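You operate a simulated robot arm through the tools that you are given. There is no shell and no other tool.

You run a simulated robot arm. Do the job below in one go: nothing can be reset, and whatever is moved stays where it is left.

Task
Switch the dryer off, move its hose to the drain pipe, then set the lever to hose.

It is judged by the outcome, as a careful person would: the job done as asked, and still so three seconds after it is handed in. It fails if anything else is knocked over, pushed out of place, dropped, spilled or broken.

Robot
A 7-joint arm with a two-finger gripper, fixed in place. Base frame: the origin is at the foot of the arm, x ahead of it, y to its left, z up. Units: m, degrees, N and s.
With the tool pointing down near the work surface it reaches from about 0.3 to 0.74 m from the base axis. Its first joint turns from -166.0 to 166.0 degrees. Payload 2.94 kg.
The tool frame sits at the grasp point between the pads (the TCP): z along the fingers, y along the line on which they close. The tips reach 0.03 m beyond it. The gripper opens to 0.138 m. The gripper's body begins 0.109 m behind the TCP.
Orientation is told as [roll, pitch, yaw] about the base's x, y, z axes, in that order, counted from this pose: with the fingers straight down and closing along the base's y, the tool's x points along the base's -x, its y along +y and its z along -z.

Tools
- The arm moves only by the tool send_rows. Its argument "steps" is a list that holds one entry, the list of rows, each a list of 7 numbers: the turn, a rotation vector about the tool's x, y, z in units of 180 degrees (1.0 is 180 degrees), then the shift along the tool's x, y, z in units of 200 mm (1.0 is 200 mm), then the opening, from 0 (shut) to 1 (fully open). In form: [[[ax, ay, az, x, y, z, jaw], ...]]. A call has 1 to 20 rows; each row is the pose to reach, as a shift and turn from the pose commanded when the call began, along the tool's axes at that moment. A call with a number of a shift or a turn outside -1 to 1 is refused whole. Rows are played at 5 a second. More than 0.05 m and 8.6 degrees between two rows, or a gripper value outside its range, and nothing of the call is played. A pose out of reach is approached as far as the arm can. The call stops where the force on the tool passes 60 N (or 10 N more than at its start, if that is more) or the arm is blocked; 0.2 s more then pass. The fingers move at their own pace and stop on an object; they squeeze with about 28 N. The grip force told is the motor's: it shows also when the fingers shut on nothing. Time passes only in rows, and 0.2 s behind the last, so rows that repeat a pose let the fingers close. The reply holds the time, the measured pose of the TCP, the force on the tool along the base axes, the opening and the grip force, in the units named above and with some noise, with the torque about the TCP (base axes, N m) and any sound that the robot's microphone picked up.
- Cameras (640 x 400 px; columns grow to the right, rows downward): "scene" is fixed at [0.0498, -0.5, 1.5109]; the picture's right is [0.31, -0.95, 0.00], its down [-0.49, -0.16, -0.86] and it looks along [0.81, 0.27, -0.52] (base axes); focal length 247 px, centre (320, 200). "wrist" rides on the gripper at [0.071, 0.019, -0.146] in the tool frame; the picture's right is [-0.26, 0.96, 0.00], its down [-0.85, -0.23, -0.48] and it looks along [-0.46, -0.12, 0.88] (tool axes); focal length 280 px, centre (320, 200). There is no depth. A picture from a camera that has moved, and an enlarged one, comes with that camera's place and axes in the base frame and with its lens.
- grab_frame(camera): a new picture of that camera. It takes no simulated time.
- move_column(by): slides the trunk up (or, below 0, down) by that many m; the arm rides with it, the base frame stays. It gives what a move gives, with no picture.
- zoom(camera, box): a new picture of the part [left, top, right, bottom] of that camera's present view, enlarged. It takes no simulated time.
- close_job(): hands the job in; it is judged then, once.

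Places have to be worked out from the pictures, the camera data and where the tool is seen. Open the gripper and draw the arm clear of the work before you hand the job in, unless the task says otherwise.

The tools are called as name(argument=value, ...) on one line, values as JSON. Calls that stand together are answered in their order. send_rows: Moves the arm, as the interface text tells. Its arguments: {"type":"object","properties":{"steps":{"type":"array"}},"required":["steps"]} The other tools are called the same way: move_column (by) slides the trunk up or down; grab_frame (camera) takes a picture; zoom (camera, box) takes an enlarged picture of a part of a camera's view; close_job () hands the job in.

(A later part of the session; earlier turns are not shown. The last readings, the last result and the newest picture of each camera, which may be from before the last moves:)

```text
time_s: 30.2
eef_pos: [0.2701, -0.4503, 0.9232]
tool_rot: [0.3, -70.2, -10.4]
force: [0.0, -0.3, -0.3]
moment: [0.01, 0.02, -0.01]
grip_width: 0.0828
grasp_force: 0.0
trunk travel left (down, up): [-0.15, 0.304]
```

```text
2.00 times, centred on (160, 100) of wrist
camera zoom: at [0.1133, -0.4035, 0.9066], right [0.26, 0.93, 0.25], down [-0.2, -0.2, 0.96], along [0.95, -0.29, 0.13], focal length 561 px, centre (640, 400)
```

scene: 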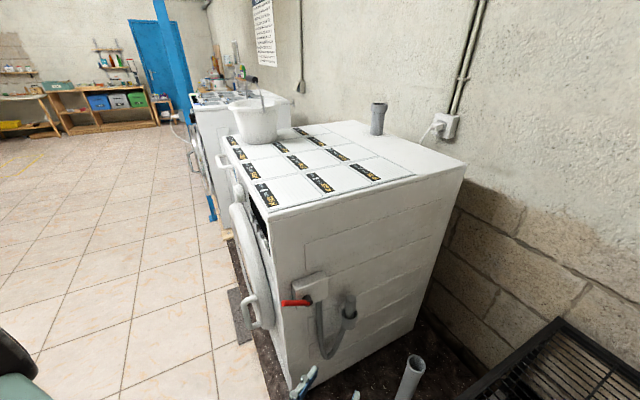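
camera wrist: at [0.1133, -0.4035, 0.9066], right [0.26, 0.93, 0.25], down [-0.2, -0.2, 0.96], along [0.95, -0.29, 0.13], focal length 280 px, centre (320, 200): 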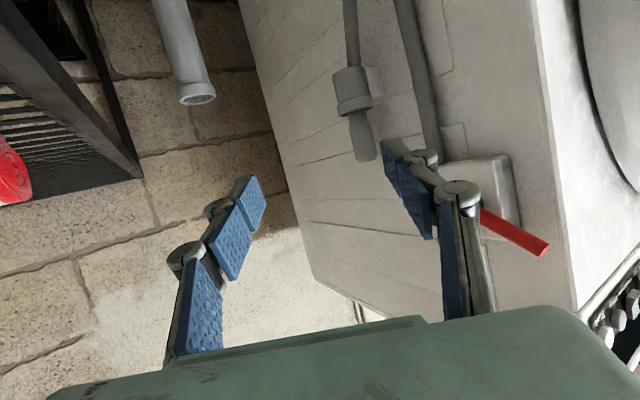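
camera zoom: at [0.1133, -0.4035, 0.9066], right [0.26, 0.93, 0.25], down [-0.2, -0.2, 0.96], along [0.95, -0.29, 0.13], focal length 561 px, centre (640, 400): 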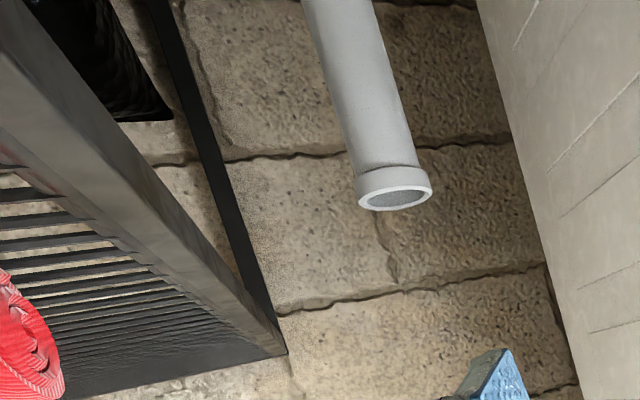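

The hose enters the socket from below, and the hose end stands upright in it. Its axis is at about (0.504, -0.445), the socket rim is at z≈0.846 and the end's top at z≈0.922. The floor drain pipe's mouth is at about (0.462, -0.643, 0.782), with the rack edge 11 cm beyond it. I'll rise, turn to face the panel (yaw 45°) and take a pre-grasp pose outboard of the hose end.

send_rows(steps=[[[0, 0.04, 0, -0.09, -0.007, -0.015, 0.6], [0, 0.08, 0, -0.18, -0.014, -0.03, 0.6], [0, 0.12, 0, -0.27, -0.02, -0.045, 0.6], [0, 0.16, 0, -0.36, -0.03, -0.06, 0.6], [0, 0.2, 0, -0.45, -0.036, -0.075, 0.6], [0, 0.24, 0, -0.54, -0.043, -0.09, 0.6], [0, 0.28, 0, -0.63, -0.05, -0.105, 0.6], [0, 0.32, 0, -0.72, -0.058, -0.12, 0.6], [0, 0.36, 0, -0.81, -0.065, -0.135, 0.6], [0, 0.39, 0, -0.888, -0.0725, -0.148, 0.6]]])

send_rows(steps=[[[0, 0, -0.04, 0, 0, 0, 0.6], [0, 0, -0.08, 0, 0, 0, 0.6], [0, 0, -0.12, 0, 0, 0, 0.6], [0, 0, -0.16, 0, 0, 0, 0.6], [0, 0, -0.2, 0, 0, 0, 0.6], [0, 0, -0.24, 0, 0, 0, 0.6], [0, 0, -0.28, 0, 0, 0, 0.6], [0, 0, -0.306, 0, 0, 0, 0.6]]])

grab_frame(camera="wrist")

```text
time_s: 32.4
eef_pos: [0.2999, -0.4706, 1.0998]
tool_rot: [0.3, 0.3, -10.0]
force: [0.3, 0.0, 0.0]
moment: [-0.03, -0.01, -0.01]
grip_width: 0.0826
grasp_force: 0.1
trunk travel left (down, up): [-0.15, 0.304]
```

```text
time_s: 34.2
eef_pos: [0.2982, -0.4704, 1.1013]
tool_rot: [0.1, -0.1, 45.2]
force: [0.0, -0.3, -0.6]
moment: [0.02, 0.02, 0.02]
grip_width: 0.083
grasp_force: 0.0
trunk travel left (down, up): [-0.15, 0.304]
```

```text
taken
camera wrist: at [0.236, -0.5089, 1.246], right [-0.5, 0.87, 0.0], down [0.76, 0.44, 0.48], along [0.41, 0.24, -0.88], focal length 280 px, centre (320, 200)
```

wrist: 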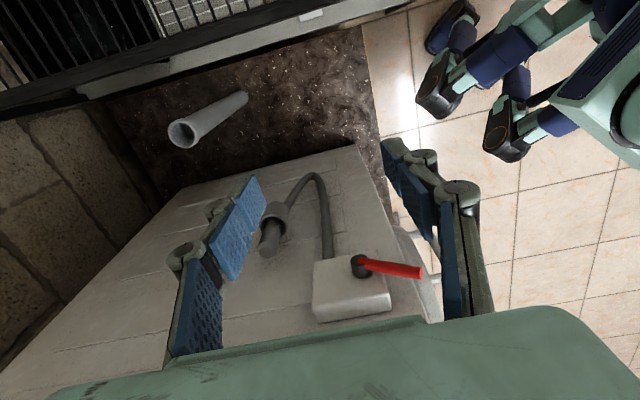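

Now I go to the pre-grasp pose at about (0.455, -0.494, 0.991), tilted 35° toward the panel with the jaws at about 6 cm.

send_rows(steps=[[[0, -0.024, 0, -0.05, -0.08, 0.03, 0.5], [0, -0.049, 0, -0.1, -0.16, 0.08, 0.45], [0, -0.073, 0, -0.16, -0.24, 0.15, 0.45], [0, -0.097, 0, -0.22, -0.32, 0.23, 0.45], [0, -0.121, 0, -0.28, -0.4, 0.31, 0.45], [0, -0.146, 0, -0.34, -0.48, 0.39, 0.45], [0, -0.17, 0, -0.4, -0.56, 0.47, 0.45], [0, -0.194, 0, -0.463, -0.633, 0.545, 0.45]]])

grab_frame(camera="wrist")

grab_frame(camera="scene")

```text
time_s: 36.0
eef_pos: [0.4402, -0.4753, 0.9705]
tool_rot: [0.3, -35.0, 44.8]
force: [0.6, -0.1, -0.4]
moment: [0.04, 0.0, 0.03]
grip_width: 0.062
grasp_force: 0.0
out of reach, approached as far as the arm can: row 1, 2, 3, 4, 5, 6, 7, 8
trunk travel left (down, up): [-0.15, 0.304]
```

```text
taken
camera wrist: at [0.3264, -0.5623, 1.0487], right [-0.53, 0.83, 0.15], down [0.46, 0.13, 0.88], along [0.71, 0.54, -0.46], focal length 280 px, centre (320, 200)
```

wrist: 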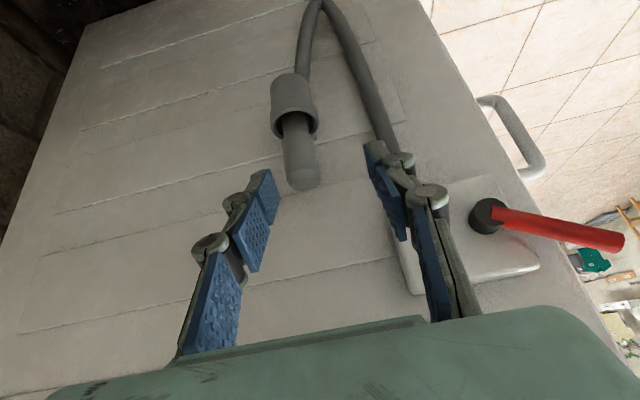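

```text
taken
```

scene: 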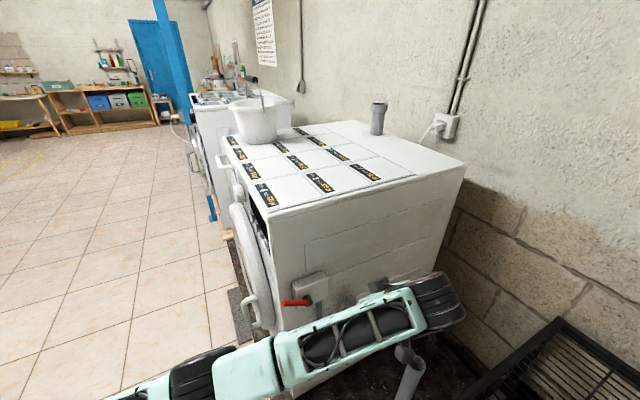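

The "out of reach" came from leaning sideways at full stretch; the TCP is still near the pre-grasp point. I'll reduce the sideways lean by turning about the vertical to roughly 22° yaw, which brings the wrist inward while keeping the gripper body clear of the panel and lever box.

send_rows(steps=[[[0.0183, 0, 0.0262, -0.017, 0, 0.005, 0.45], [0.0366, 0, 0.0524, -0.035, -0.003, 0.011, 0.45], [0.055, 0, 0.0785, -0.052, -0.005, 0.016, 0.45], [0.0733, 0, 0.1047, -0.07, -0.007, 0.022, 0.45]]])

grab_frame(camera="wrist")

grab_frame(camera="scene")

```text
time_s: 37.0
eef_pos: [0.4508, -0.467, 0.9754]
tool_rot: [0.2, -34.9, 21.9]
force: [0.1, 0.2, 0.1]
moment: [0.03, -0.01, 0.01]
grip_width: 0.0619
grasp_force: 0.0
trunk travel left (down, up): [-0.15, 0.304]
```

```text
taken
camera wrist: at [0.3115, -0.5028, 1.0542], right [-0.16, 0.97, 0.15], down [0.48, -0.06, 0.87], along [0.86, 0.22, -0.46], focal length 280 px, centre (320, 200)
```

wrist: 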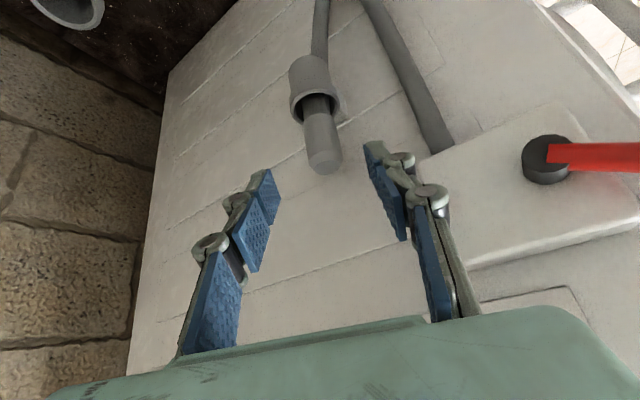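

```text
taken
```

scene: 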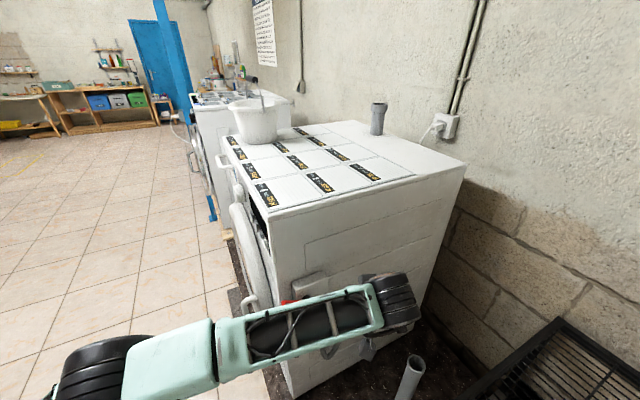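

The pose is reached exactly and the hose end lies straight ahead between the fingers. I'll zoom in to refine its position before closing in.

zoom(camera="wrist", box=[260, 20, 400, 190])

zoom(camera="wrist", box=[420, 80, 640, 280])

```text
2.35 times, centred on (330, 105) of wrist
camera zoom: at [0.3115, -0.5028, 1.0542], right [-0.16, 0.97, 0.15], down [0.48, -0.06, 0.87], along [0.86, 0.22, -0.46], focal length 660 px, centre (296, 424)
```

zoom: 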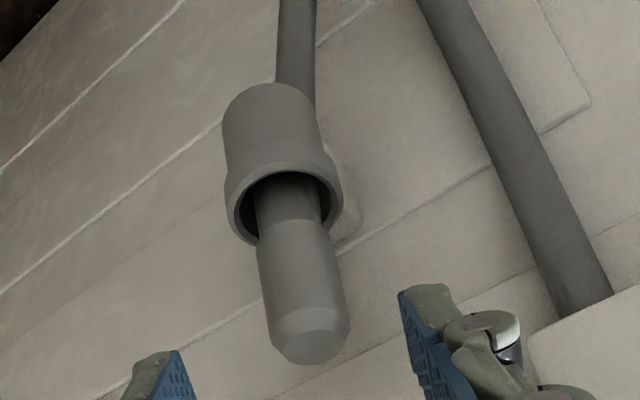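

```text
2.00 times, centred on (530, 180) of wrist
camera zoom: at [0.3115, -0.5028, 1.0542], right [-0.16, 0.97, 0.15], down [0.48, -0.06, 0.87], along [0.86, 0.22, -0.46], focal length 561 px, centre (-100, 240)
```

zoom: 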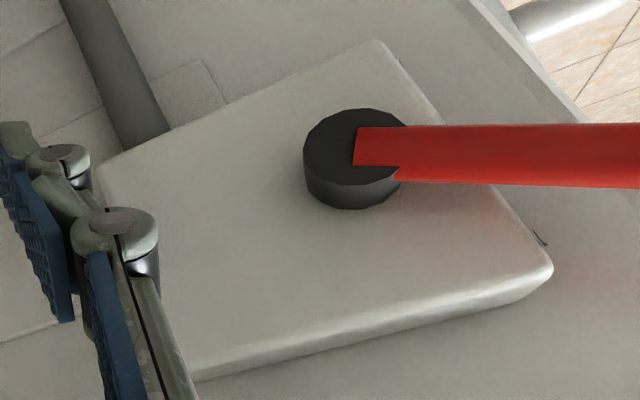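

The hose-end body centre refines to (0.5035, -0.444, 0.893), exactly 10 cm straight along the tool axis. I advance in steps with the jaws at 5.5 cm.

send_rows(steps=[[[0, 0, 0, 0, 0.004, 0.1, 0.42], [0, 0, 0, 0, 0.008, 0.2, 0.4], [0, 0, 0, 0, 0.008, 0.3, 0.4], [0, 0, 0, 0, 0.008, 0.38, 0.4]]])

grab_frame(camera="wrist")

```text
time_s: 38.0
eef_pos: [0.4905, -0.4472, 0.9131]
tool_rot: [0.2, -34.9, 22.1]
force: [0.5, -0.9, -0.6]
moment: [-0.01, 0.0, -0.03]
grip_width: 0.0552
grasp_force: 0.1
trunk travel left (down, up): [-0.15, 0.304]
```

```text
taken
camera wrist: at [0.3518, -0.4844, 0.9923], right [-0.16, 0.97, 0.15], down [0.48, -0.06, 0.88], along [0.86, 0.22, -0.46], focal length 280 px, centre (320, 200)
```

wrist: 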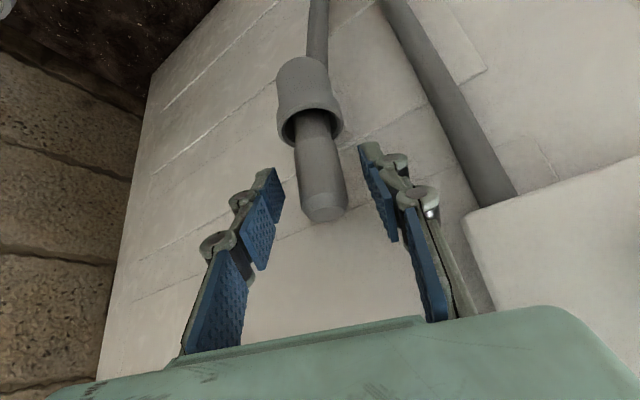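

The hose end is between the fingers with clearance on both sides. I'll go the last 2.5 cm and then close.

send_rows(steps=[[[0, 0, 0, 0, 0, 0.06, 0.4], [0, 0, 0, 0, 0, 0.12, 0.4]]])

send_rows(steps=[[[0, 0, 0, 0, 0, 0, 0.25], [0, 0, 0, 0, 0, 0, 0.12], [0, 0, 0, 0, 0, 0, 0.05], [0, 0, 0, 0, 0, 0, 0.05]]])

grab_frame(camera="wrist")

```text
time_s: 38.6
eef_pos: [0.5014, -0.4431, 0.8943]
tool_rot: [0.2, -34.9, 22.2]
force: [-0.5, 0.9, 0.7]
moment: [-0.01, 0.03, 0.02]
grip_width: 0.055
grasp_force: 0.0
trunk travel left (down, up): [-0.15, 0.304]
```

```text
time_s: 39.6
eef_pos: [0.502, -0.4438, 0.8926]
tool_rot: [0.2, -34.9, 22.0]
force: [-0.2, 1.8, -1.0]
moment: [-0.04, -0.05, -0.08]
grip_width: 0.0276
grasp_force: 28.1
trunk travel left (down, up): [-0.15, 0.304]
```

```text
taken
camera wrist: at [0.3642, -0.4796, 0.9719], right [-0.16, 0.97, 0.15], down [0.48, -0.06, 0.88], along [0.86, 0.22, -0.46], focal length 280 px, centre (320, 200)
```

wrist: 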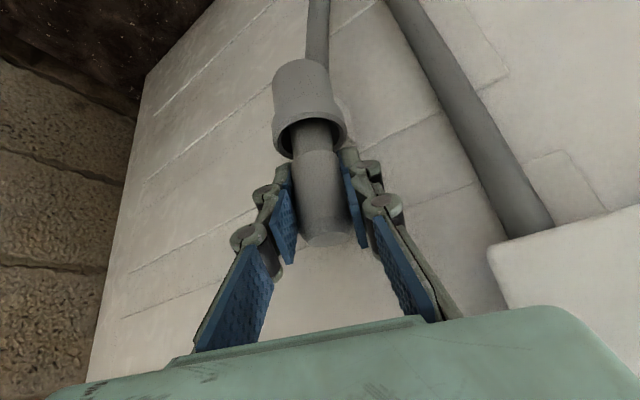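

Gripped at 2.8 cm width. I do a gentle 2 cm vertical lift to see how the hose end and the hose behave.

send_rows(steps=[[[0, 0, 0, -0.0143, 0, -0.0205, 0.05], [0, 0, 0, -0.0287, 0, -0.041, 0.05], [0, 0, 0, -0.043, 0, -0.0615, 0.05], [0, 0, 0, -0.0574, 0, -0.082, 0.05]]])

grab_frame(camera="wrist")

zoom(camera="wrist", box=[240, 0, 440, 280])

```text
time_s: 40.6
eef_pos: [0.5004, -0.4444, 0.9154]
tool_rot: [0.1, -34.9, 22.2]
force: [0.0, 0.0, -0.5]
moment: [-0.04, 0.0, -0.02]
grip_width: 0.0275
grasp_force: 28.3
trunk travel left (down, up): [-0.15, 0.304]
```

```text
taken
camera wrist: at [0.3629, -0.4808, 0.993], right [-0.16, 0.97, 0.15], down [0.48, -0.06, 0.88], along [0.86, 0.22, -0.46], focal length 280 px, centre (320, 200)
```

wrist: 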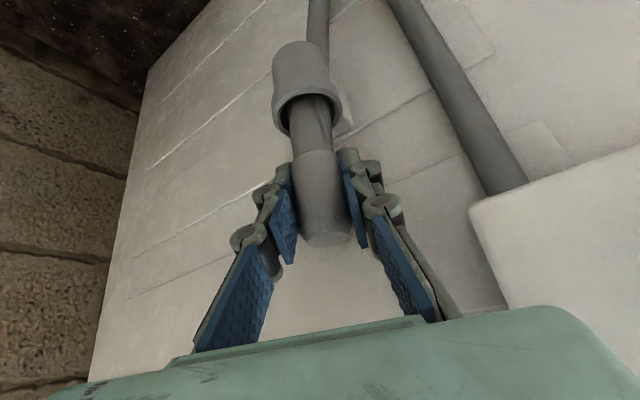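

```text
1.43 times, centred on (340, 140) of wrist
camera zoom: at [0.3629, -0.4808, 0.993], right [-0.16, 0.97, 0.15], down [0.48, -0.06, 0.88], along [0.86, 0.22, -0.46], focal length 401 px, centre (291, 286)
```

zoom: 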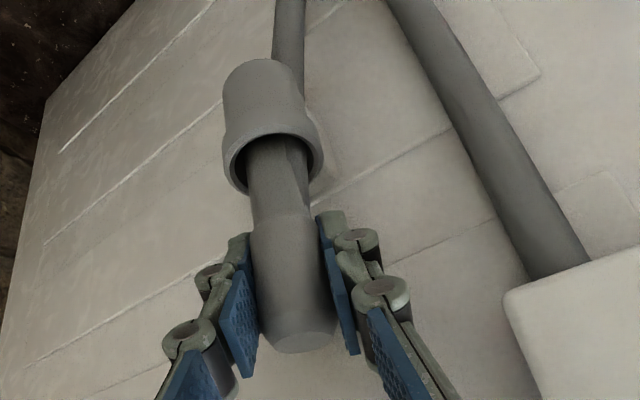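

zoom(camera="wrist", box=[265, 30, 365, 170])

zoom(camera="scene", box=[270, 260, 440, 400])

```text
2.86 times, centred on (315, 100) of wrist
camera zoom: at [0.3629, -0.4808, 0.993], right [-0.16, 0.97, 0.15], down [0.48, -0.06, 0.88], along [0.86, 0.22, -0.46], focal length 801 px, centre (334, 486)
```

zoom: 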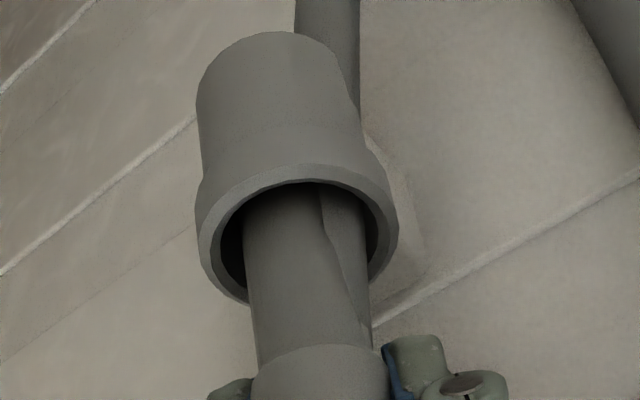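

```text
2.86 times, centred on (355, 330) of scene
camera zoom: at [0.0498, -0.5, 1.5109], right [0.31, -0.95, 0.0], down [-0.49, -0.16, -0.86], along [0.81, 0.27, -0.52], focal length 706 px, centre (220, -171)
```

zoom: 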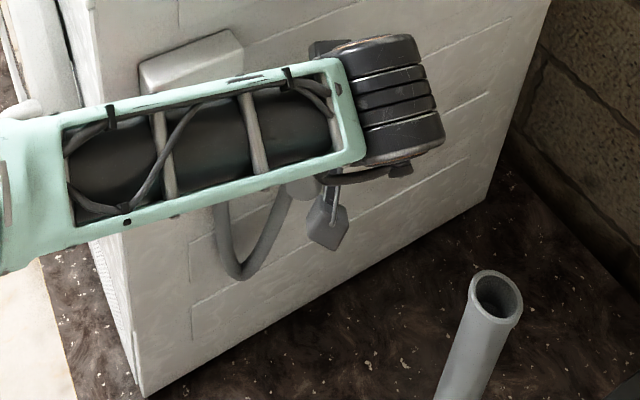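

The socket stays put while the hose end rises freely, with no measurable resistance. I'll lift further, slowly, to bring its lower part out of the socket and see where the hose joins it.

send_rows(steps=[[[0, 0, 0, -0.0287, 0, -0.041, 0.05], [0, 0, 0, -0.0574, 0, -0.082, 0.05], [0, 0, 0, -0.086, 0, -0.123, 0.05], [0, 0, 0, -0.115, 0, -0.164, 0.05]]])

grab_frame(camera="wrist")

zoom(camera="wrist", box=[240, 0, 400, 170])

```text
time_s: 41.6
eef_pos: [0.5006, -0.4447, 0.9538]
tool_rot: [0.2, -34.9, 22.2]
force: [-0.7, 0.8, 0.1]
moment: [0.05, 0.0, -0.01]
grip_width: 0.0274
grasp_force: 28.1
trunk travel left (down, up): [-0.15, 0.304]
```

```text
taken
camera wrist: at [0.3631, -0.4813, 1.0333], right [-0.16, 0.97, 0.15], down [0.48, -0.06, 0.88], along [0.86, 0.22, -0.46], focal length 280 px, centre (320, 200)
```

wrist: 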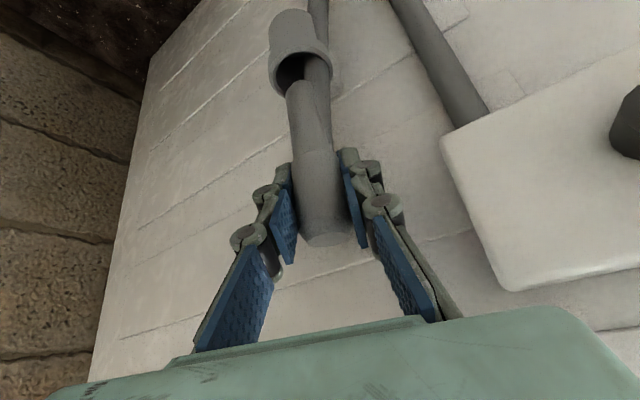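

```text
2.35 times, centred on (320, 85) of wrist
camera zoom: at [0.3631, -0.4813, 1.0333], right [-0.16, 0.97, 0.15], down [0.48, -0.06, 0.88], along [0.86, 0.22, -0.46], focal length 660 px, centre (320, 471)
```

zoom: 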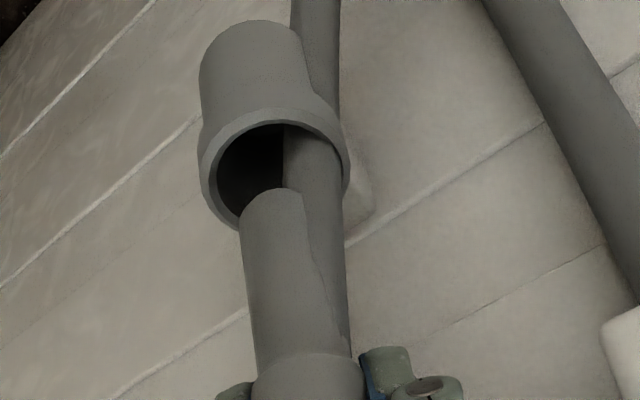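

The hose end is now out of the socket. It is a rigid grip with a spigot about 6–7 cm long below, and the hose joins at the grip without loading it. So the spigot goes straight down into the drain pipe, keeping this upright orientation. I'll lift 4 cm more, then swing outward to above the pipe.

send_rows(steps=[[[0, 0, 0, -0.0287, 0, -0.041, 0.05], [0, 0, 0, -0.0574, 0, -0.082, 0.05], [0, 0, 0, -0.086, 0, -0.123, 0.05], [0, 0, 0, -0.115, 0, -0.164, 0.05]]])

send_rows(steps=[[[0.024, 0, 0.0346, 0.075, -0.085, -0.01, 0.05], [0.048, 0, 0.069, 0.14, -0.17, -0.02, 0.05], [0.0727, 0, 0.1037, 0.2, -0.254, -0.03, 0.05], [0.097, 0, 0.138, 0.26, -0.339, -0.035, 0.05], [0.121, 0, 0.173, 0.32, -0.423, -0.04, 0.05], [0.1454, 0, 0.2075, 0.38, -0.508, -0.045, 0.05]]])

grab_frame(camera="wrist")

grab_frame(camera="scene")

```text
time_s: 42.6
eef_pos: [0.5025, -0.4443, 0.9955]
tool_rot: [0.1, -34.9, 22.1]
force: [-0.1, 0.4, -0.5]
moment: [-0.01, 0.03, -0.03]
grip_width: 0.0277
grasp_force: 27.8
trunk travel left (down, up): [-0.15, 0.304]
```

```text
time_s: 44.0
eef_pos: [0.4775, -0.5654, 0.9591]
tool_rot: [0.0, -34.8, -23.6]
force: [0.1, 0.4, -0.1]
moment: [0.02, -0.02, -0.01]
grip_width: 0.0275
grasp_force: 28.0
trunk travel left (down, up): [-0.15, 0.304]
```

```text
taken
camera wrist: at [0.3551, -0.4916, 1.0377], right [0.58, 0.8, 0.15], down [0.3, -0.38, 0.88], along [0.76, -0.47, -0.46], focal length 280 px, centre (320, 200)
```

wrist: 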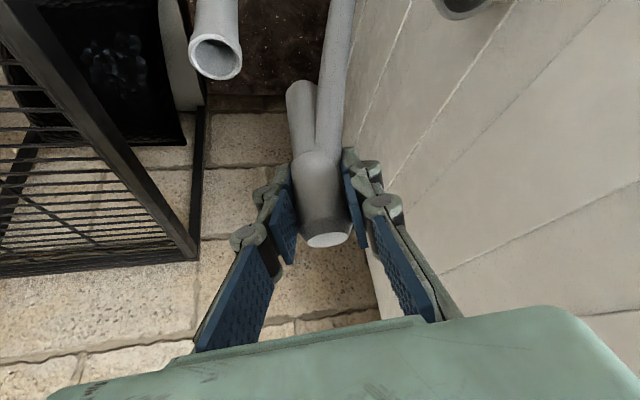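

```text
taken
```

scene: 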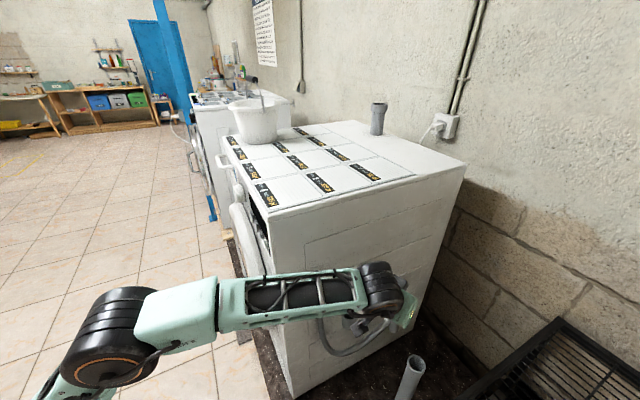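

The hose end is free and the hose follows loosely. The new view puts the pipe mouth at about (0.46, -0.644), in agreement with my estimate. I'll finish swinging to just above it, with the tip about 5 cm over the rim.

send_rows(steps=[[[0.019, 0, 0.0273, 0.006, -0.078, 0.037, 0.05], [0.038, 0, 0.0547, 0.013, -0.155, 0.074, 0.05], [0.057, 0, 0.082, 0.019, -0.233, 0.111, 0.05], [0.076, 0, 0.109, 0.026, -0.311, 0.148, 0.05], [0.0953, 0, 0.1367, 0.032, -0.3885, 0.185, 0.05]]])

grab_frame(camera="wrist")

grab_frame(camera="scene")

```text
time_s: 45.2
eef_pos: [0.4627, -0.6409, 0.9237]
tool_rot: [-0.1, -34.9, -53.5]
force: [0.0, -0.7, -0.5]
moment: [0.01, 0.01, 0.04]
grip_width: 0.0275
grasp_force: 28.3
trunk travel left (down, up): [-0.15, 0.304]
```

```text
taken
camera wrist: at [0.3933, -0.5162, 1.0029], right [0.9, 0.4, 0.15], down [0.07, -0.48, 0.88], along [0.42, -0.78, -0.46], focal length 280 px, centre (320, 200)
```

wrist: 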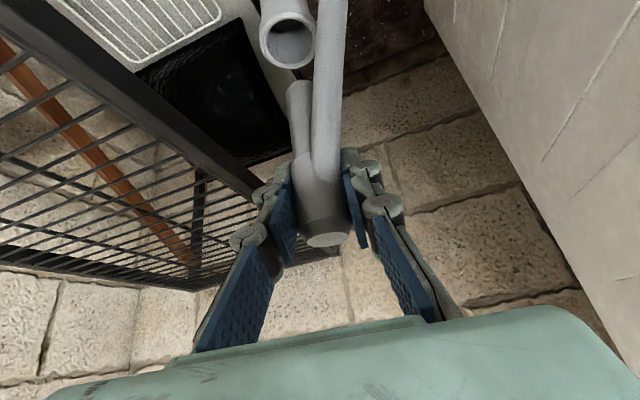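

```text
taken
```

scene: 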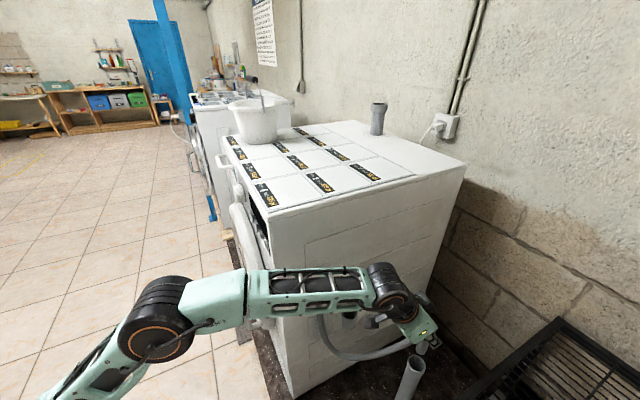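

I'll zoom to compare the spigot tip with the pipe mouth before lowering.

zoom(camera="wrist", box=[230, 0, 370, 130])

zoom(camera="scene", box=[330, 280, 480, 400])

```text
3.08 times, centred on (300, 65) of wrist
camera zoom: at [0.3933, -0.5162, 1.0029], right [0.9, 0.4, 0.15], down [0.07, -0.48, 0.88], along [0.42, -0.78, -0.46], focal length 863 px, centre (382, 615)
```

zoom: 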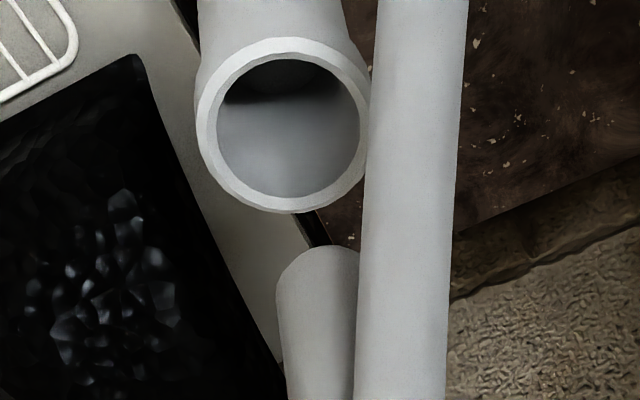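

```text
3.33 times, centred on (405, 340) of scene
camera zoom: at [0.0498, -0.5, 1.5109], right [0.31, -0.95, 0.0], down [-0.49, -0.16, -0.86], along [0.81, 0.27, -0.52], focal length 824 px, centre (37, -267)
```

zoom: 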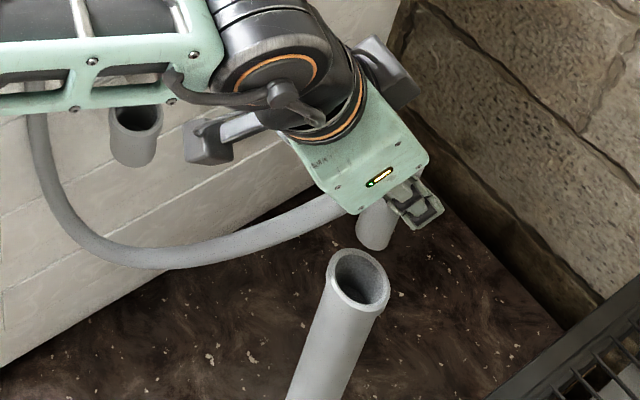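

The combined views put the pipe mouth at about (0.457, -0.639, 0.785), with a bore of about 4 cm against a spigot of about 2.3 cm. I'll correct 6 mm sideways and lower until the tip is right at the rim, then look again.

send_rows(steps=[[[0, 0, 0, 0.033, -0.0045, 0.036, 0.05], [0, 0, 0, 0.066, -0.009, 0.072, 0.05], [0, 0, 0, 0.1, -0.0135, 0.108, 0.05], [0, 0, 0, 0.131, -0.0175, 0.1447, 0.05]]])

zoom(camera="wrist", box=[230, 20, 390, 150])

zoom(camera="scene", box=[350, 310, 470, 400])

```text
time_s: 46.2
eef_pos: [0.455, -0.6395, 0.8852]
tool_rot: [0.0, -34.9, -53.4]
force: [-0.2, 0.4, -0.4]
moment: [0.01, -0.03, 0.01]
grip_width: 0.0274
grasp_force: 28.0
trunk travel left (down, up): [-0.15, 0.304]
```

```text
3.08 times, centred on (310, 85) of wrist
camera zoom: at [0.3861, -0.5147, 0.9637], right [0.9, 0.4, 0.15], down [0.07, -0.48, 0.88], along [0.42, -0.78, -0.46], focal length 863 px, centre (351, 554)
```

zoom: 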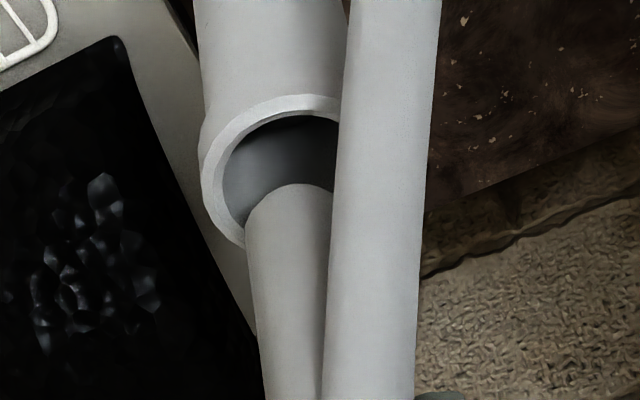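

```text
4.44 times, centred on (410, 355) of scene
camera zoom: at [0.0498, -0.5, 1.5109], right [0.31, -0.95, 0.0], down [-0.49, -0.16, -0.86], along [0.81, 0.27, -0.52], focal length 1098 px, centre (-80, -489)
```

zoom: 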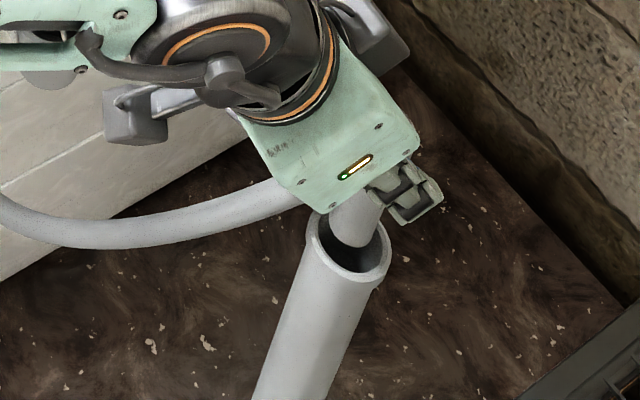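

The spigot sits over the mouth but maybe a few millimetres off to the far side. I'll enlarge both views more to measure.

zoom(camera="scene", box=[405, 345, 445, 375])

zoom(camera="wrist", box=[270, 40, 350, 100])

```text
13.33 times, centred on (425, 360) of scene
camera zoom: at [0.0498, -0.5, 1.5109], right [0.31, -0.95, 0.0], down [-0.49, -0.16, -0.86], along [0.81, 0.27, -0.52], focal length 3295 px, centre (-1080, -1933)
```

zoom: 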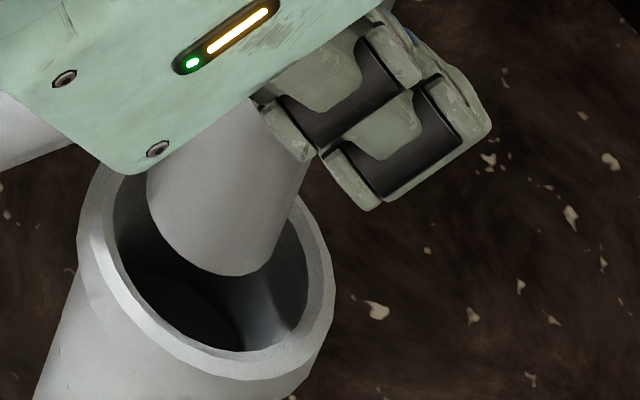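

```text
6.67 times, centred on (310, 70) of wrist
camera zoom: at [0.3861, -0.5147, 0.9637], right [0.9, 0.4, 0.15], down [0.07, -0.48, 0.88], along [0.42, -0.78, -0.46], focal length 1869 px, centre (387, 1067)
```

zoom: 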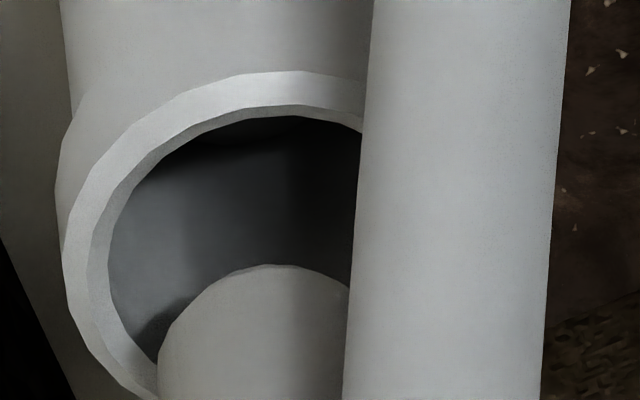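

Both views agree the tip is still about 8 mm above the rim and within 3 mm of centre. I nudge 3 mm in +y and lower 15 mm, watching the force.

send_rows(steps=[[[0, 0, 0, 0.02, 0.005, 0.01, 0.05], [0, 0, 0, 0.0375, 0.005, 0.032, 0.05], [0, 0, 0, 0.0555, 0.005, 0.053, 0.05]]])

zoom(camera="scene", box=[405, 345, 445, 375])

zoom(camera="wrist", box=[260, 40, 360, 115])

```text
time_s: 47.0
eef_pos: [0.4529, -0.6359, 0.8713]
tool_rot: [0.0, -34.9, -53.5]
force: [0.1, 0.0, -0.6]
moment: [0.03, 0.0, 0.01]
grip_width: 0.0276
grasp_force: 28.6
trunk travel left (down, up): [-0.15, 0.304]
```

```text
13.33 times, centred on (425, 360) of scene
camera zoom: at [0.0498, -0.5, 1.5109], right [0.31, -0.95, 0.0], down [-0.49, -0.16, -0.86], along [0.81, 0.27, -0.52], focal length 3295 px, centre (-1080, -1933)
```

zoom: 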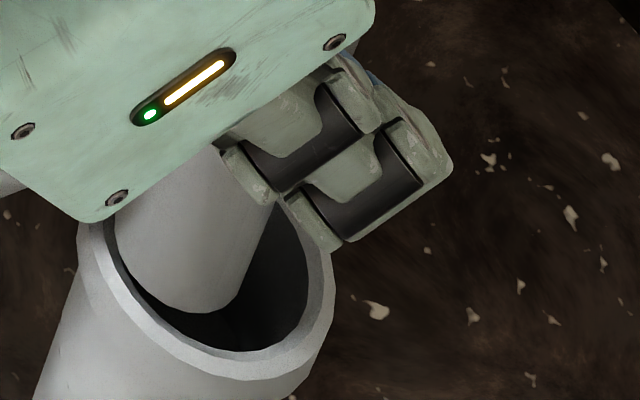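

```text
5.33 times, centred on (310, 78) of wrist
camera zoom: at [0.3851, -0.5114, 0.9489], right [0.9, 0.4, 0.15], down [0.07, -0.48, 0.88], along [0.42, -0.78, -0.46], focal length 1495 px, centre (373, 853)
```

zoom: 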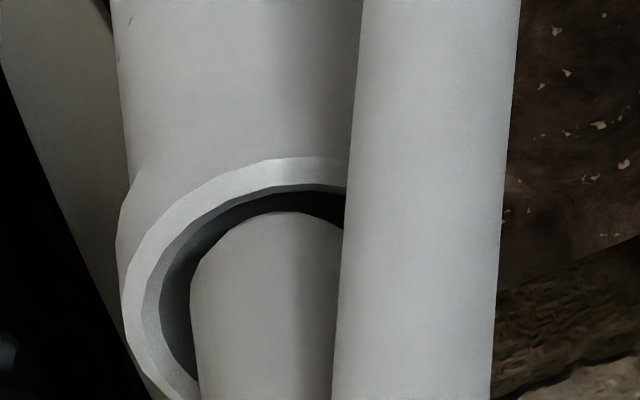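

The tip is just entering the mouth, about 4 mm off to the −x side, with no contact force. I correct (+4, −1.5) mm and lower another 15 mm.

send_rows(steps=[[[0, 0, 0, -0.015, 0.0115, 0.0103, 0.05], [0, 0, 0, 0, 0.0115, 0.031, 0.05], [0, 0, 0, 0.014, 0.0115, 0.051, 0.05], [0, 0, 0, 0.028, 0.0115, 0.072, 0.05]]])

zoom(camera="scene", box=[405, 345, 445, 375])

zoom(camera="wrist", box=[260, 40, 360, 115])

```text
time_s: 48.0
eef_pos: [0.4576, -0.6381, 0.8561]
tool_rot: [-0.1, -34.9, -53.4]
force: [0.2, -2.3, -0.3]
moment: [-0.16, -0.08, 0.01]
grip_width: 0.0277
grasp_force: 28.2
trunk travel left (down, up): [-0.15, 0.304]
```

```text
13.33 times, centred on (425, 360) of scene
camera zoom: at [0.0498, -0.5, 1.5109], right [0.31, -0.95, 0.0], down [-0.49, -0.16, -0.86], along [0.81, 0.27, -0.52], focal length 3295 px, centre (-1080, -1933)
```

zoom: 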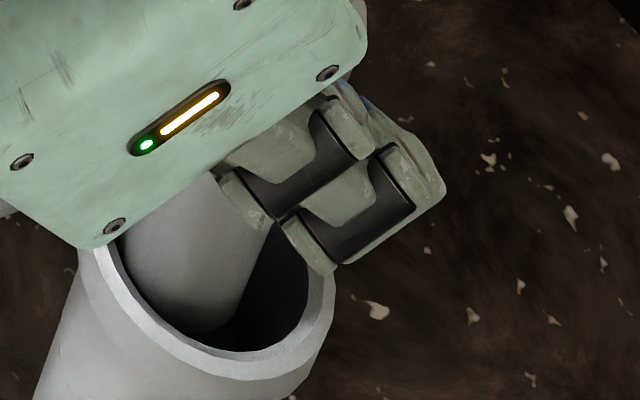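

```text
5.33 times, centred on (310, 78) of wrist
camera zoom: at [0.3892, -0.5136, 0.9338], right [0.9, 0.4, 0.15], down [0.07, -0.48, 0.88], along [0.42, -0.78, -0.46], focal length 1495 px, centre (373, 853)
```

zoom: 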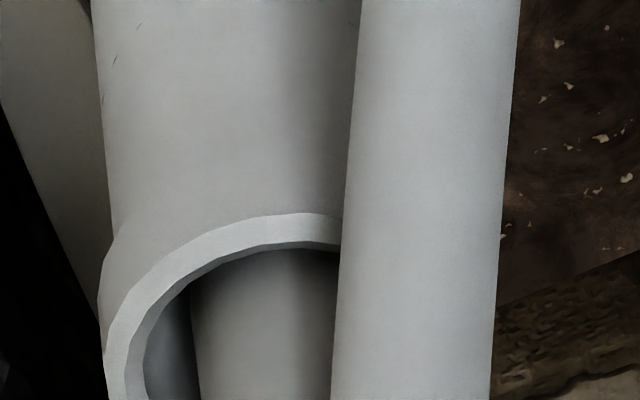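

A slight −y side force (2 N) shows the spigot is touching the +y side of the bore. I shift 4 mm in −y and lower 12 mm more.

send_rows(steps=[[[0, 0, 0, -0.017, -0.006, 0.0117, 0.05], [0, 0, 0, -0.005, -0.006, 0.028, 0.05], [0, 0, 0, 0.006, -0.006, 0.045, 0.05], [0, 0, 0, 0.0173, -0.006, 0.061, 0.05]]])

zoom(camera="scene", box=[395, 340, 455, 385])

grab_frame(camera="wrist")

```text
time_s: 49.0
eef_pos: [0.4601, -0.6417, 0.8424]
tool_rot: [-0.1, -34.8, -53.4]
force: [-0.7, 0.4, -0.6]
moment: [0.02, -0.04, -0.01]
grip_width: 0.0275
grasp_force: 27.9
trunk travel left (down, up): [-0.15, 0.304]
```

```text
8.89 times, centred on (425, 362) of scene
camera zoom: at [0.0498, -0.5, 1.5109], right [0.31, -0.95, 0.0], down [-0.49, -0.16, -0.86], along [0.81, 0.27, -0.52], focal length 2197 px, centre (-613, -1244)
```

zoom: 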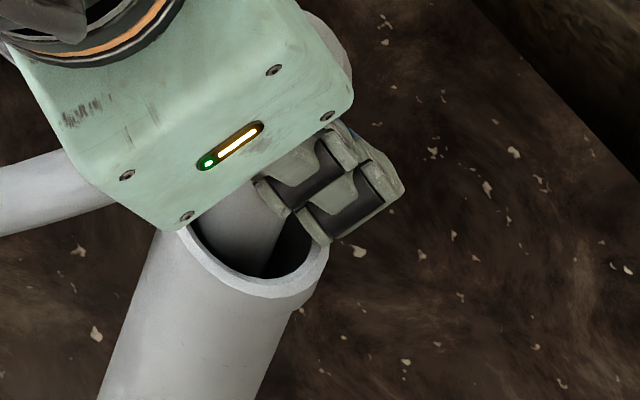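

```text
taken
camera wrist: at [0.3915, -0.5168, 0.9216], right [0.9, 0.4, 0.15], down [0.07, -0.48, 0.88], along [0.42, -0.78, -0.46], focal length 280 px, centre (320, 200)
```

wrist: 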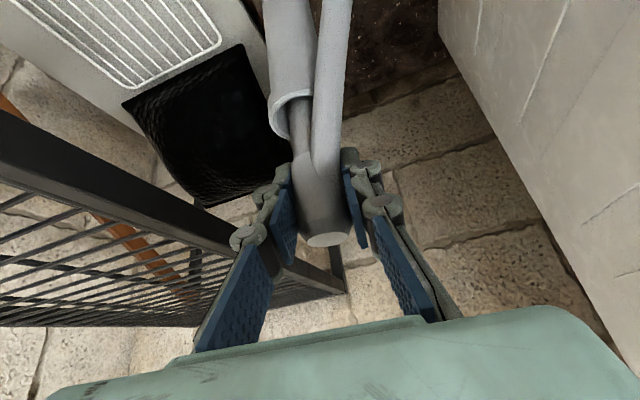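

The spigot is now about 3 cm inside the pipe with no side load. I keep lowering in small steps, watching for the bottom.

send_rows(steps=[[[0, 0, 0, 0.0115, 0, 0.0164, 0.05], [0, 0, 0, 0.023, 0, 0.0328, 0.05], [0, 0, 0, 0.0345, 0, 0.049, 0.05]]])

zoom(camera="wrist", box=[220, 50, 420, 260])

```text
time_s: 49.8
eef_pos: [0.4593, -0.6432, 0.8311]
tool_rot: [-0.1, -34.8, -53.4]
force: [0.0, 0.1, -0.5]
moment: [0.01, 0.04, 0.01]
grip_width: 0.0277
grasp_force: 27.6
trunk travel left (down, up): [-0.15, 0.304]
```

```text
1.90 times, centred on (320, 155) of wrist
camera zoom: at [0.3916, -0.5181, 0.9104], right [0.9, 0.4, 0.15], down [0.07, -0.48, 0.88], along [0.42, -0.78, -0.46], focal length 534 px, centre (320, 286)
```

zoom: 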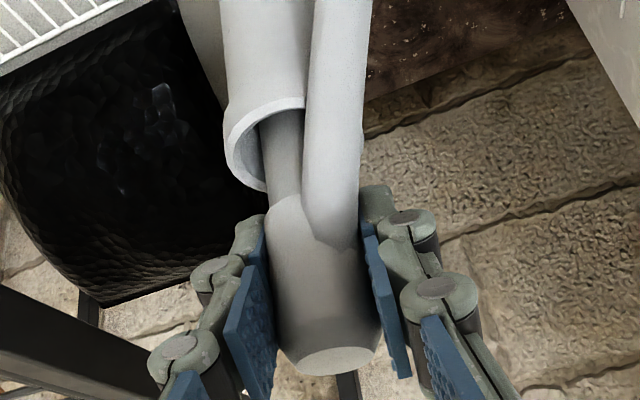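

Still no bottom contact at a depth of about 4.5 cm, and the fingertips are about 1 cm above the rim. I lower 7 mm more.

send_rows(steps=[[[0, 0, 0, 0.007, 0, 0.01, 0.05], [0, 0, 0, 0.0135, 0, 0.0195, 0.05], [0, 0, 0, 0.02, 0, 0.0287, 0.05]]])

zoom(camera="wrist", box=[240, 80, 400, 220])

zoom(camera="scene", box=[395, 340, 455, 385])

```text
time_s: 50.6
eef_pos: [0.4603, -0.6418, 0.8243]
tool_rot: [0.0, -34.8, -53.4]
force: [-0.5, 0.5, 0.6]
moment: [-0.02, -0.01, -0.01]
grip_width: 0.0274
grasp_force: 28.0
trunk travel left (down, up): [-0.15, 0.304]
```

```text
2.86 times, centred on (320, 150) of wrist
camera zoom: at [0.3922, -0.5178, 0.9031], right [0.9, 0.4, 0.15], down [0.07, -0.48, 0.88], along [0.42, -0.78, -0.46], focal length 801 px, centre (320, 343)
```

zoom: 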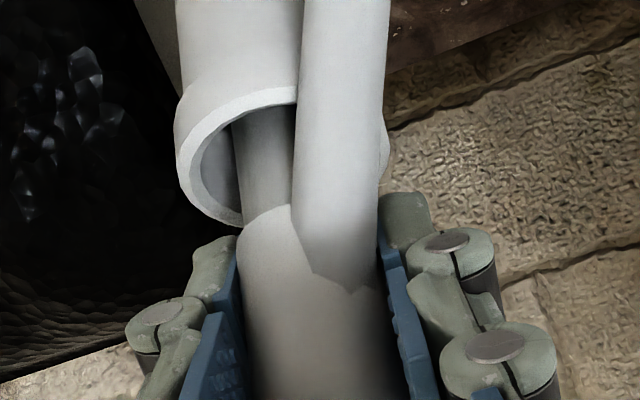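

```text
8.89 times, centred on (425, 362) of scene
camera zoom: at [0.0498, -0.5, 1.5109], right [0.31, -0.95, 0.0], down [-0.49, -0.16, -0.86], along [0.81, 0.27, -0.52], focal length 2197 px, centre (-613, -1244)
```

zoom: 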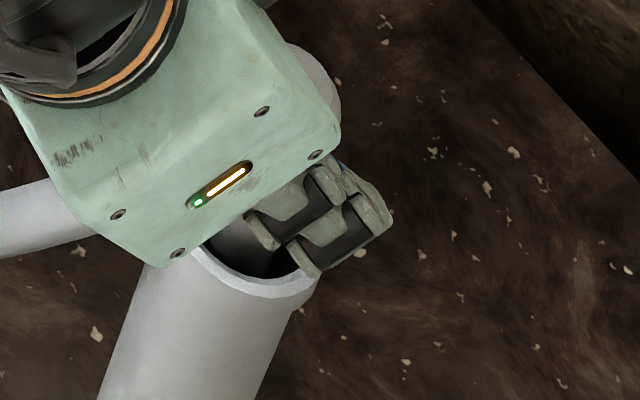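

No bottom yet. There are still a few millimetres before the fingertips reach the rim, so I lower 6 mm in fine steps with force checks.

send_rows(steps=[[[0, 0, 0, 0.0043, 0, 0.0061, 0.05], [0, 0, 0, 0.0086, 0, 0.0123, 0.05], [0, 0, 0, 0.013, 0, 0.0184, 0.05], [0, 0, 0, 0.0172, 0, 0.0246, 0.05]]])

zoom(camera="wrist", box=[240, 80, 400, 220])

```text
time_s: 51.6
eef_pos: [0.4615, -0.6432, 0.8213]
tool_rot: [0.0, -35.2, -53.4]
force: [1.6, -1.7, 10.6]
moment: [-0.13, -0.1, -0.09]
grip_width: 0.0273
grasp_force: 27.8
trunk travel left (down, up): [-0.15, 0.304]
```

```text
2.86 times, centred on (320, 150) of wrist
camera zoom: at [0.3921, -0.5175, 0.9004], right [0.9, 0.4, 0.15], down [0.07, -0.47, 0.88], along [0.42, -0.78, -0.45], focal length 801 px, centre (320, 343)
```

zoom: 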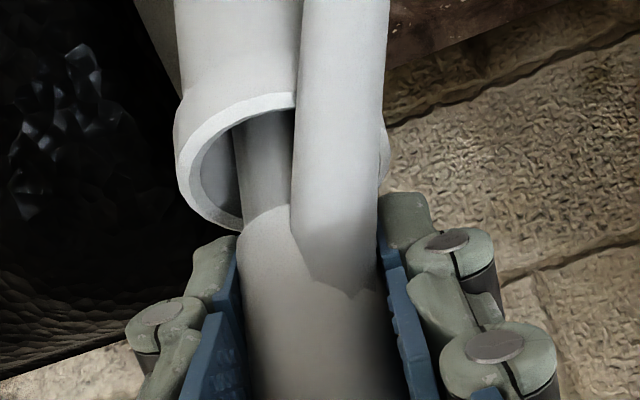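

Contact: 10.6 N upward, and the moments match a force at the spigot tip, so it has reached the bottom of the pipe socket about 5.5 cm deep. I'll relax the push slightly, then open the fingers gently.

send_rows(steps=[[[0, 0, 0, -0.0043, 0, -0.0061, 0.05], [0, 0, 0, -0.0075, 0, -0.0107, 0.05]]])

send_rows(steps=[[[0, 0, 0, 0, 0, 0, 0.22], [0, 0, 0, 0, 0, 0, 0.26], [0, 0, 0, 0, 0, 0, 0.3], [0, 0, 0, 0, 0, 0, 0.35]]])

grab_frame(camera="wrist")

grab_frame(camera="scene")

```text
time_s: 52.2
eef_pos: [0.4616, -0.6419, 0.8223]
tool_rot: [-0.1, -35.1, -53.4]
force: [7.3, -9.5, 8.3]
moment: [-0.71, -0.5, -0.24]
grip_width: 0.0275
grasp_force: 27.7
trunk travel left (down, up): [-0.15, 0.304]
```

```text
time_s: 53.2
eef_pos: [0.4598, -0.6418, 0.8204]
tool_rot: [0.0, -34.9, -53.4]
force: [0.5, 0.7, -0.7]
moment: [-0.04, -0.03, 0.02]
grip_width: 0.0485
grasp_force: 0.2
trunk travel left (down, up): [-0.15, 0.304]
```

```text
taken
camera wrist: at [0.3915, -0.5173, 0.8999], right [0.9, 0.4, 0.15], down [0.07, -0.48, 0.88], along [0.42, -0.78, -0.46], focal length 280 px, centre (320, 200)
```

wrist: 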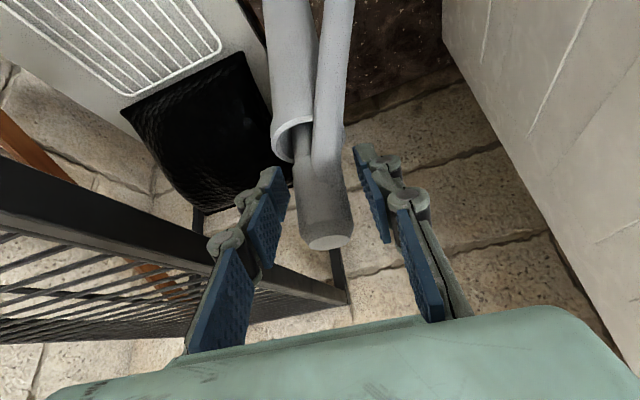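

```text
taken
```

scene: 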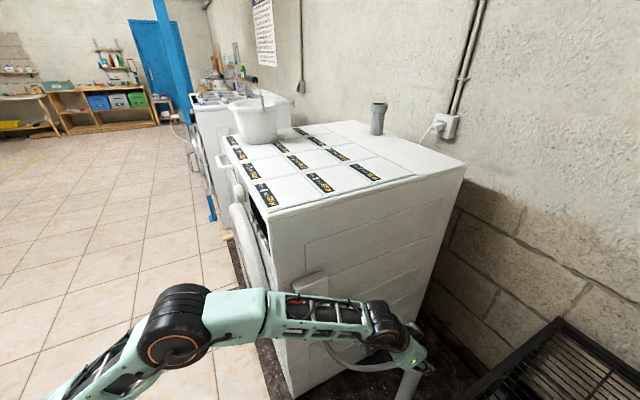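

Released. The hose end stands by itself in the pipe and didn't sink. I back straight out along the tool axis and check it from further away.

send_rows(steps=[[[0, 0, 0, 0, 0, -0.05, 0.45], [0, 0, 0, 0, 0, -0.14, 0.45], [0, 0, 0, 0, 0, -0.26, 0.45], [0, 0, 0, 0, 0, -0.4, 0.45], [0, 0, 0, 0, 0, -0.55, 0.45], [0, 0, 0, 0, 0, -0.7, 0.45]]])

grab_frame(camera="wrist")

grab_frame(camera="scene")

```text
time_s: 54.6
eef_pos: [0.4103, -0.5786, 0.9345]
tool_rot: [0.0, -34.8, -53.3]
force: [0.2, 0.3, 0.9]
moment: [0.01, -0.01, 0.0]
grip_width: 0.0623
grasp_force: 0.1
trunk travel left (down, up): [-0.15, 0.304]
```

```text
taken
camera wrist: at [0.3421, -0.4542, 1.0138], right [0.9, 0.4, 0.15], down [0.07, -0.48, 0.88], along [0.42, -0.78, -0.46], focal length 280 px, centre (320, 200)
```

wrist: 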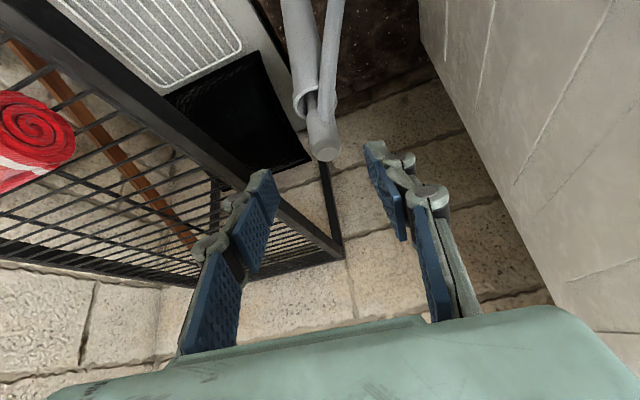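

```text
taken
```

scene: 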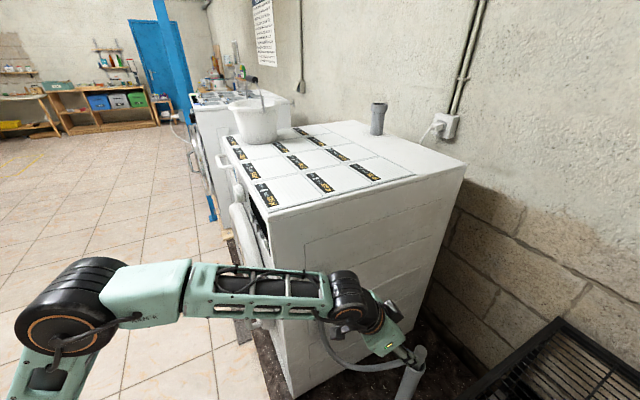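

zoom(camera="scene", box=[360, 320, 460, 400])

zoom(camera="wrist", box=[260, 50, 380, 170])

```text
5.00 times, centred on (410, 360) of scene
camera zoom: at [0.0498, -0.5, 1.5109], right [0.31, -0.95, 0.0], down [-0.49, -0.16, -0.86], along [0.81, 0.27, -0.52], focal length 1236 px, centre (-130, -600)
```

zoom: 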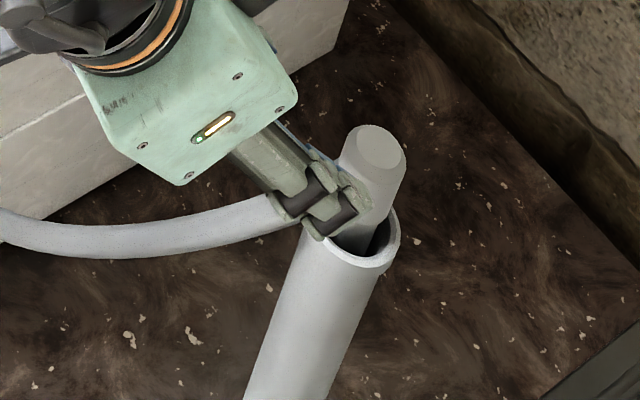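

```text
3.33 times, centred on (320, 110) of wrist
camera zoom: at [0.3421, -0.4542, 1.0138], right [0.9, 0.4, 0.15], down [0.07, -0.48, 0.88], along [0.42, -0.78, -0.46], focal length 935 px, centre (320, 500)
```

zoom: 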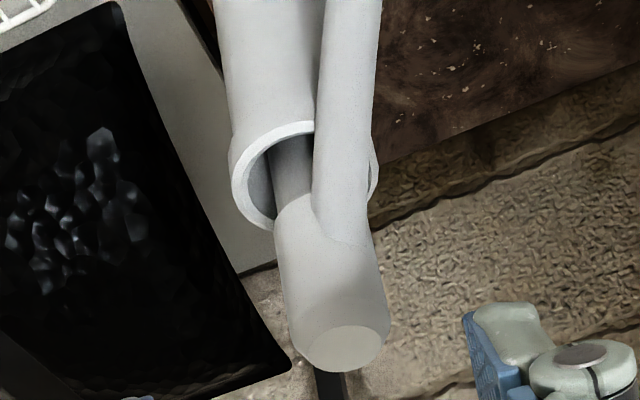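

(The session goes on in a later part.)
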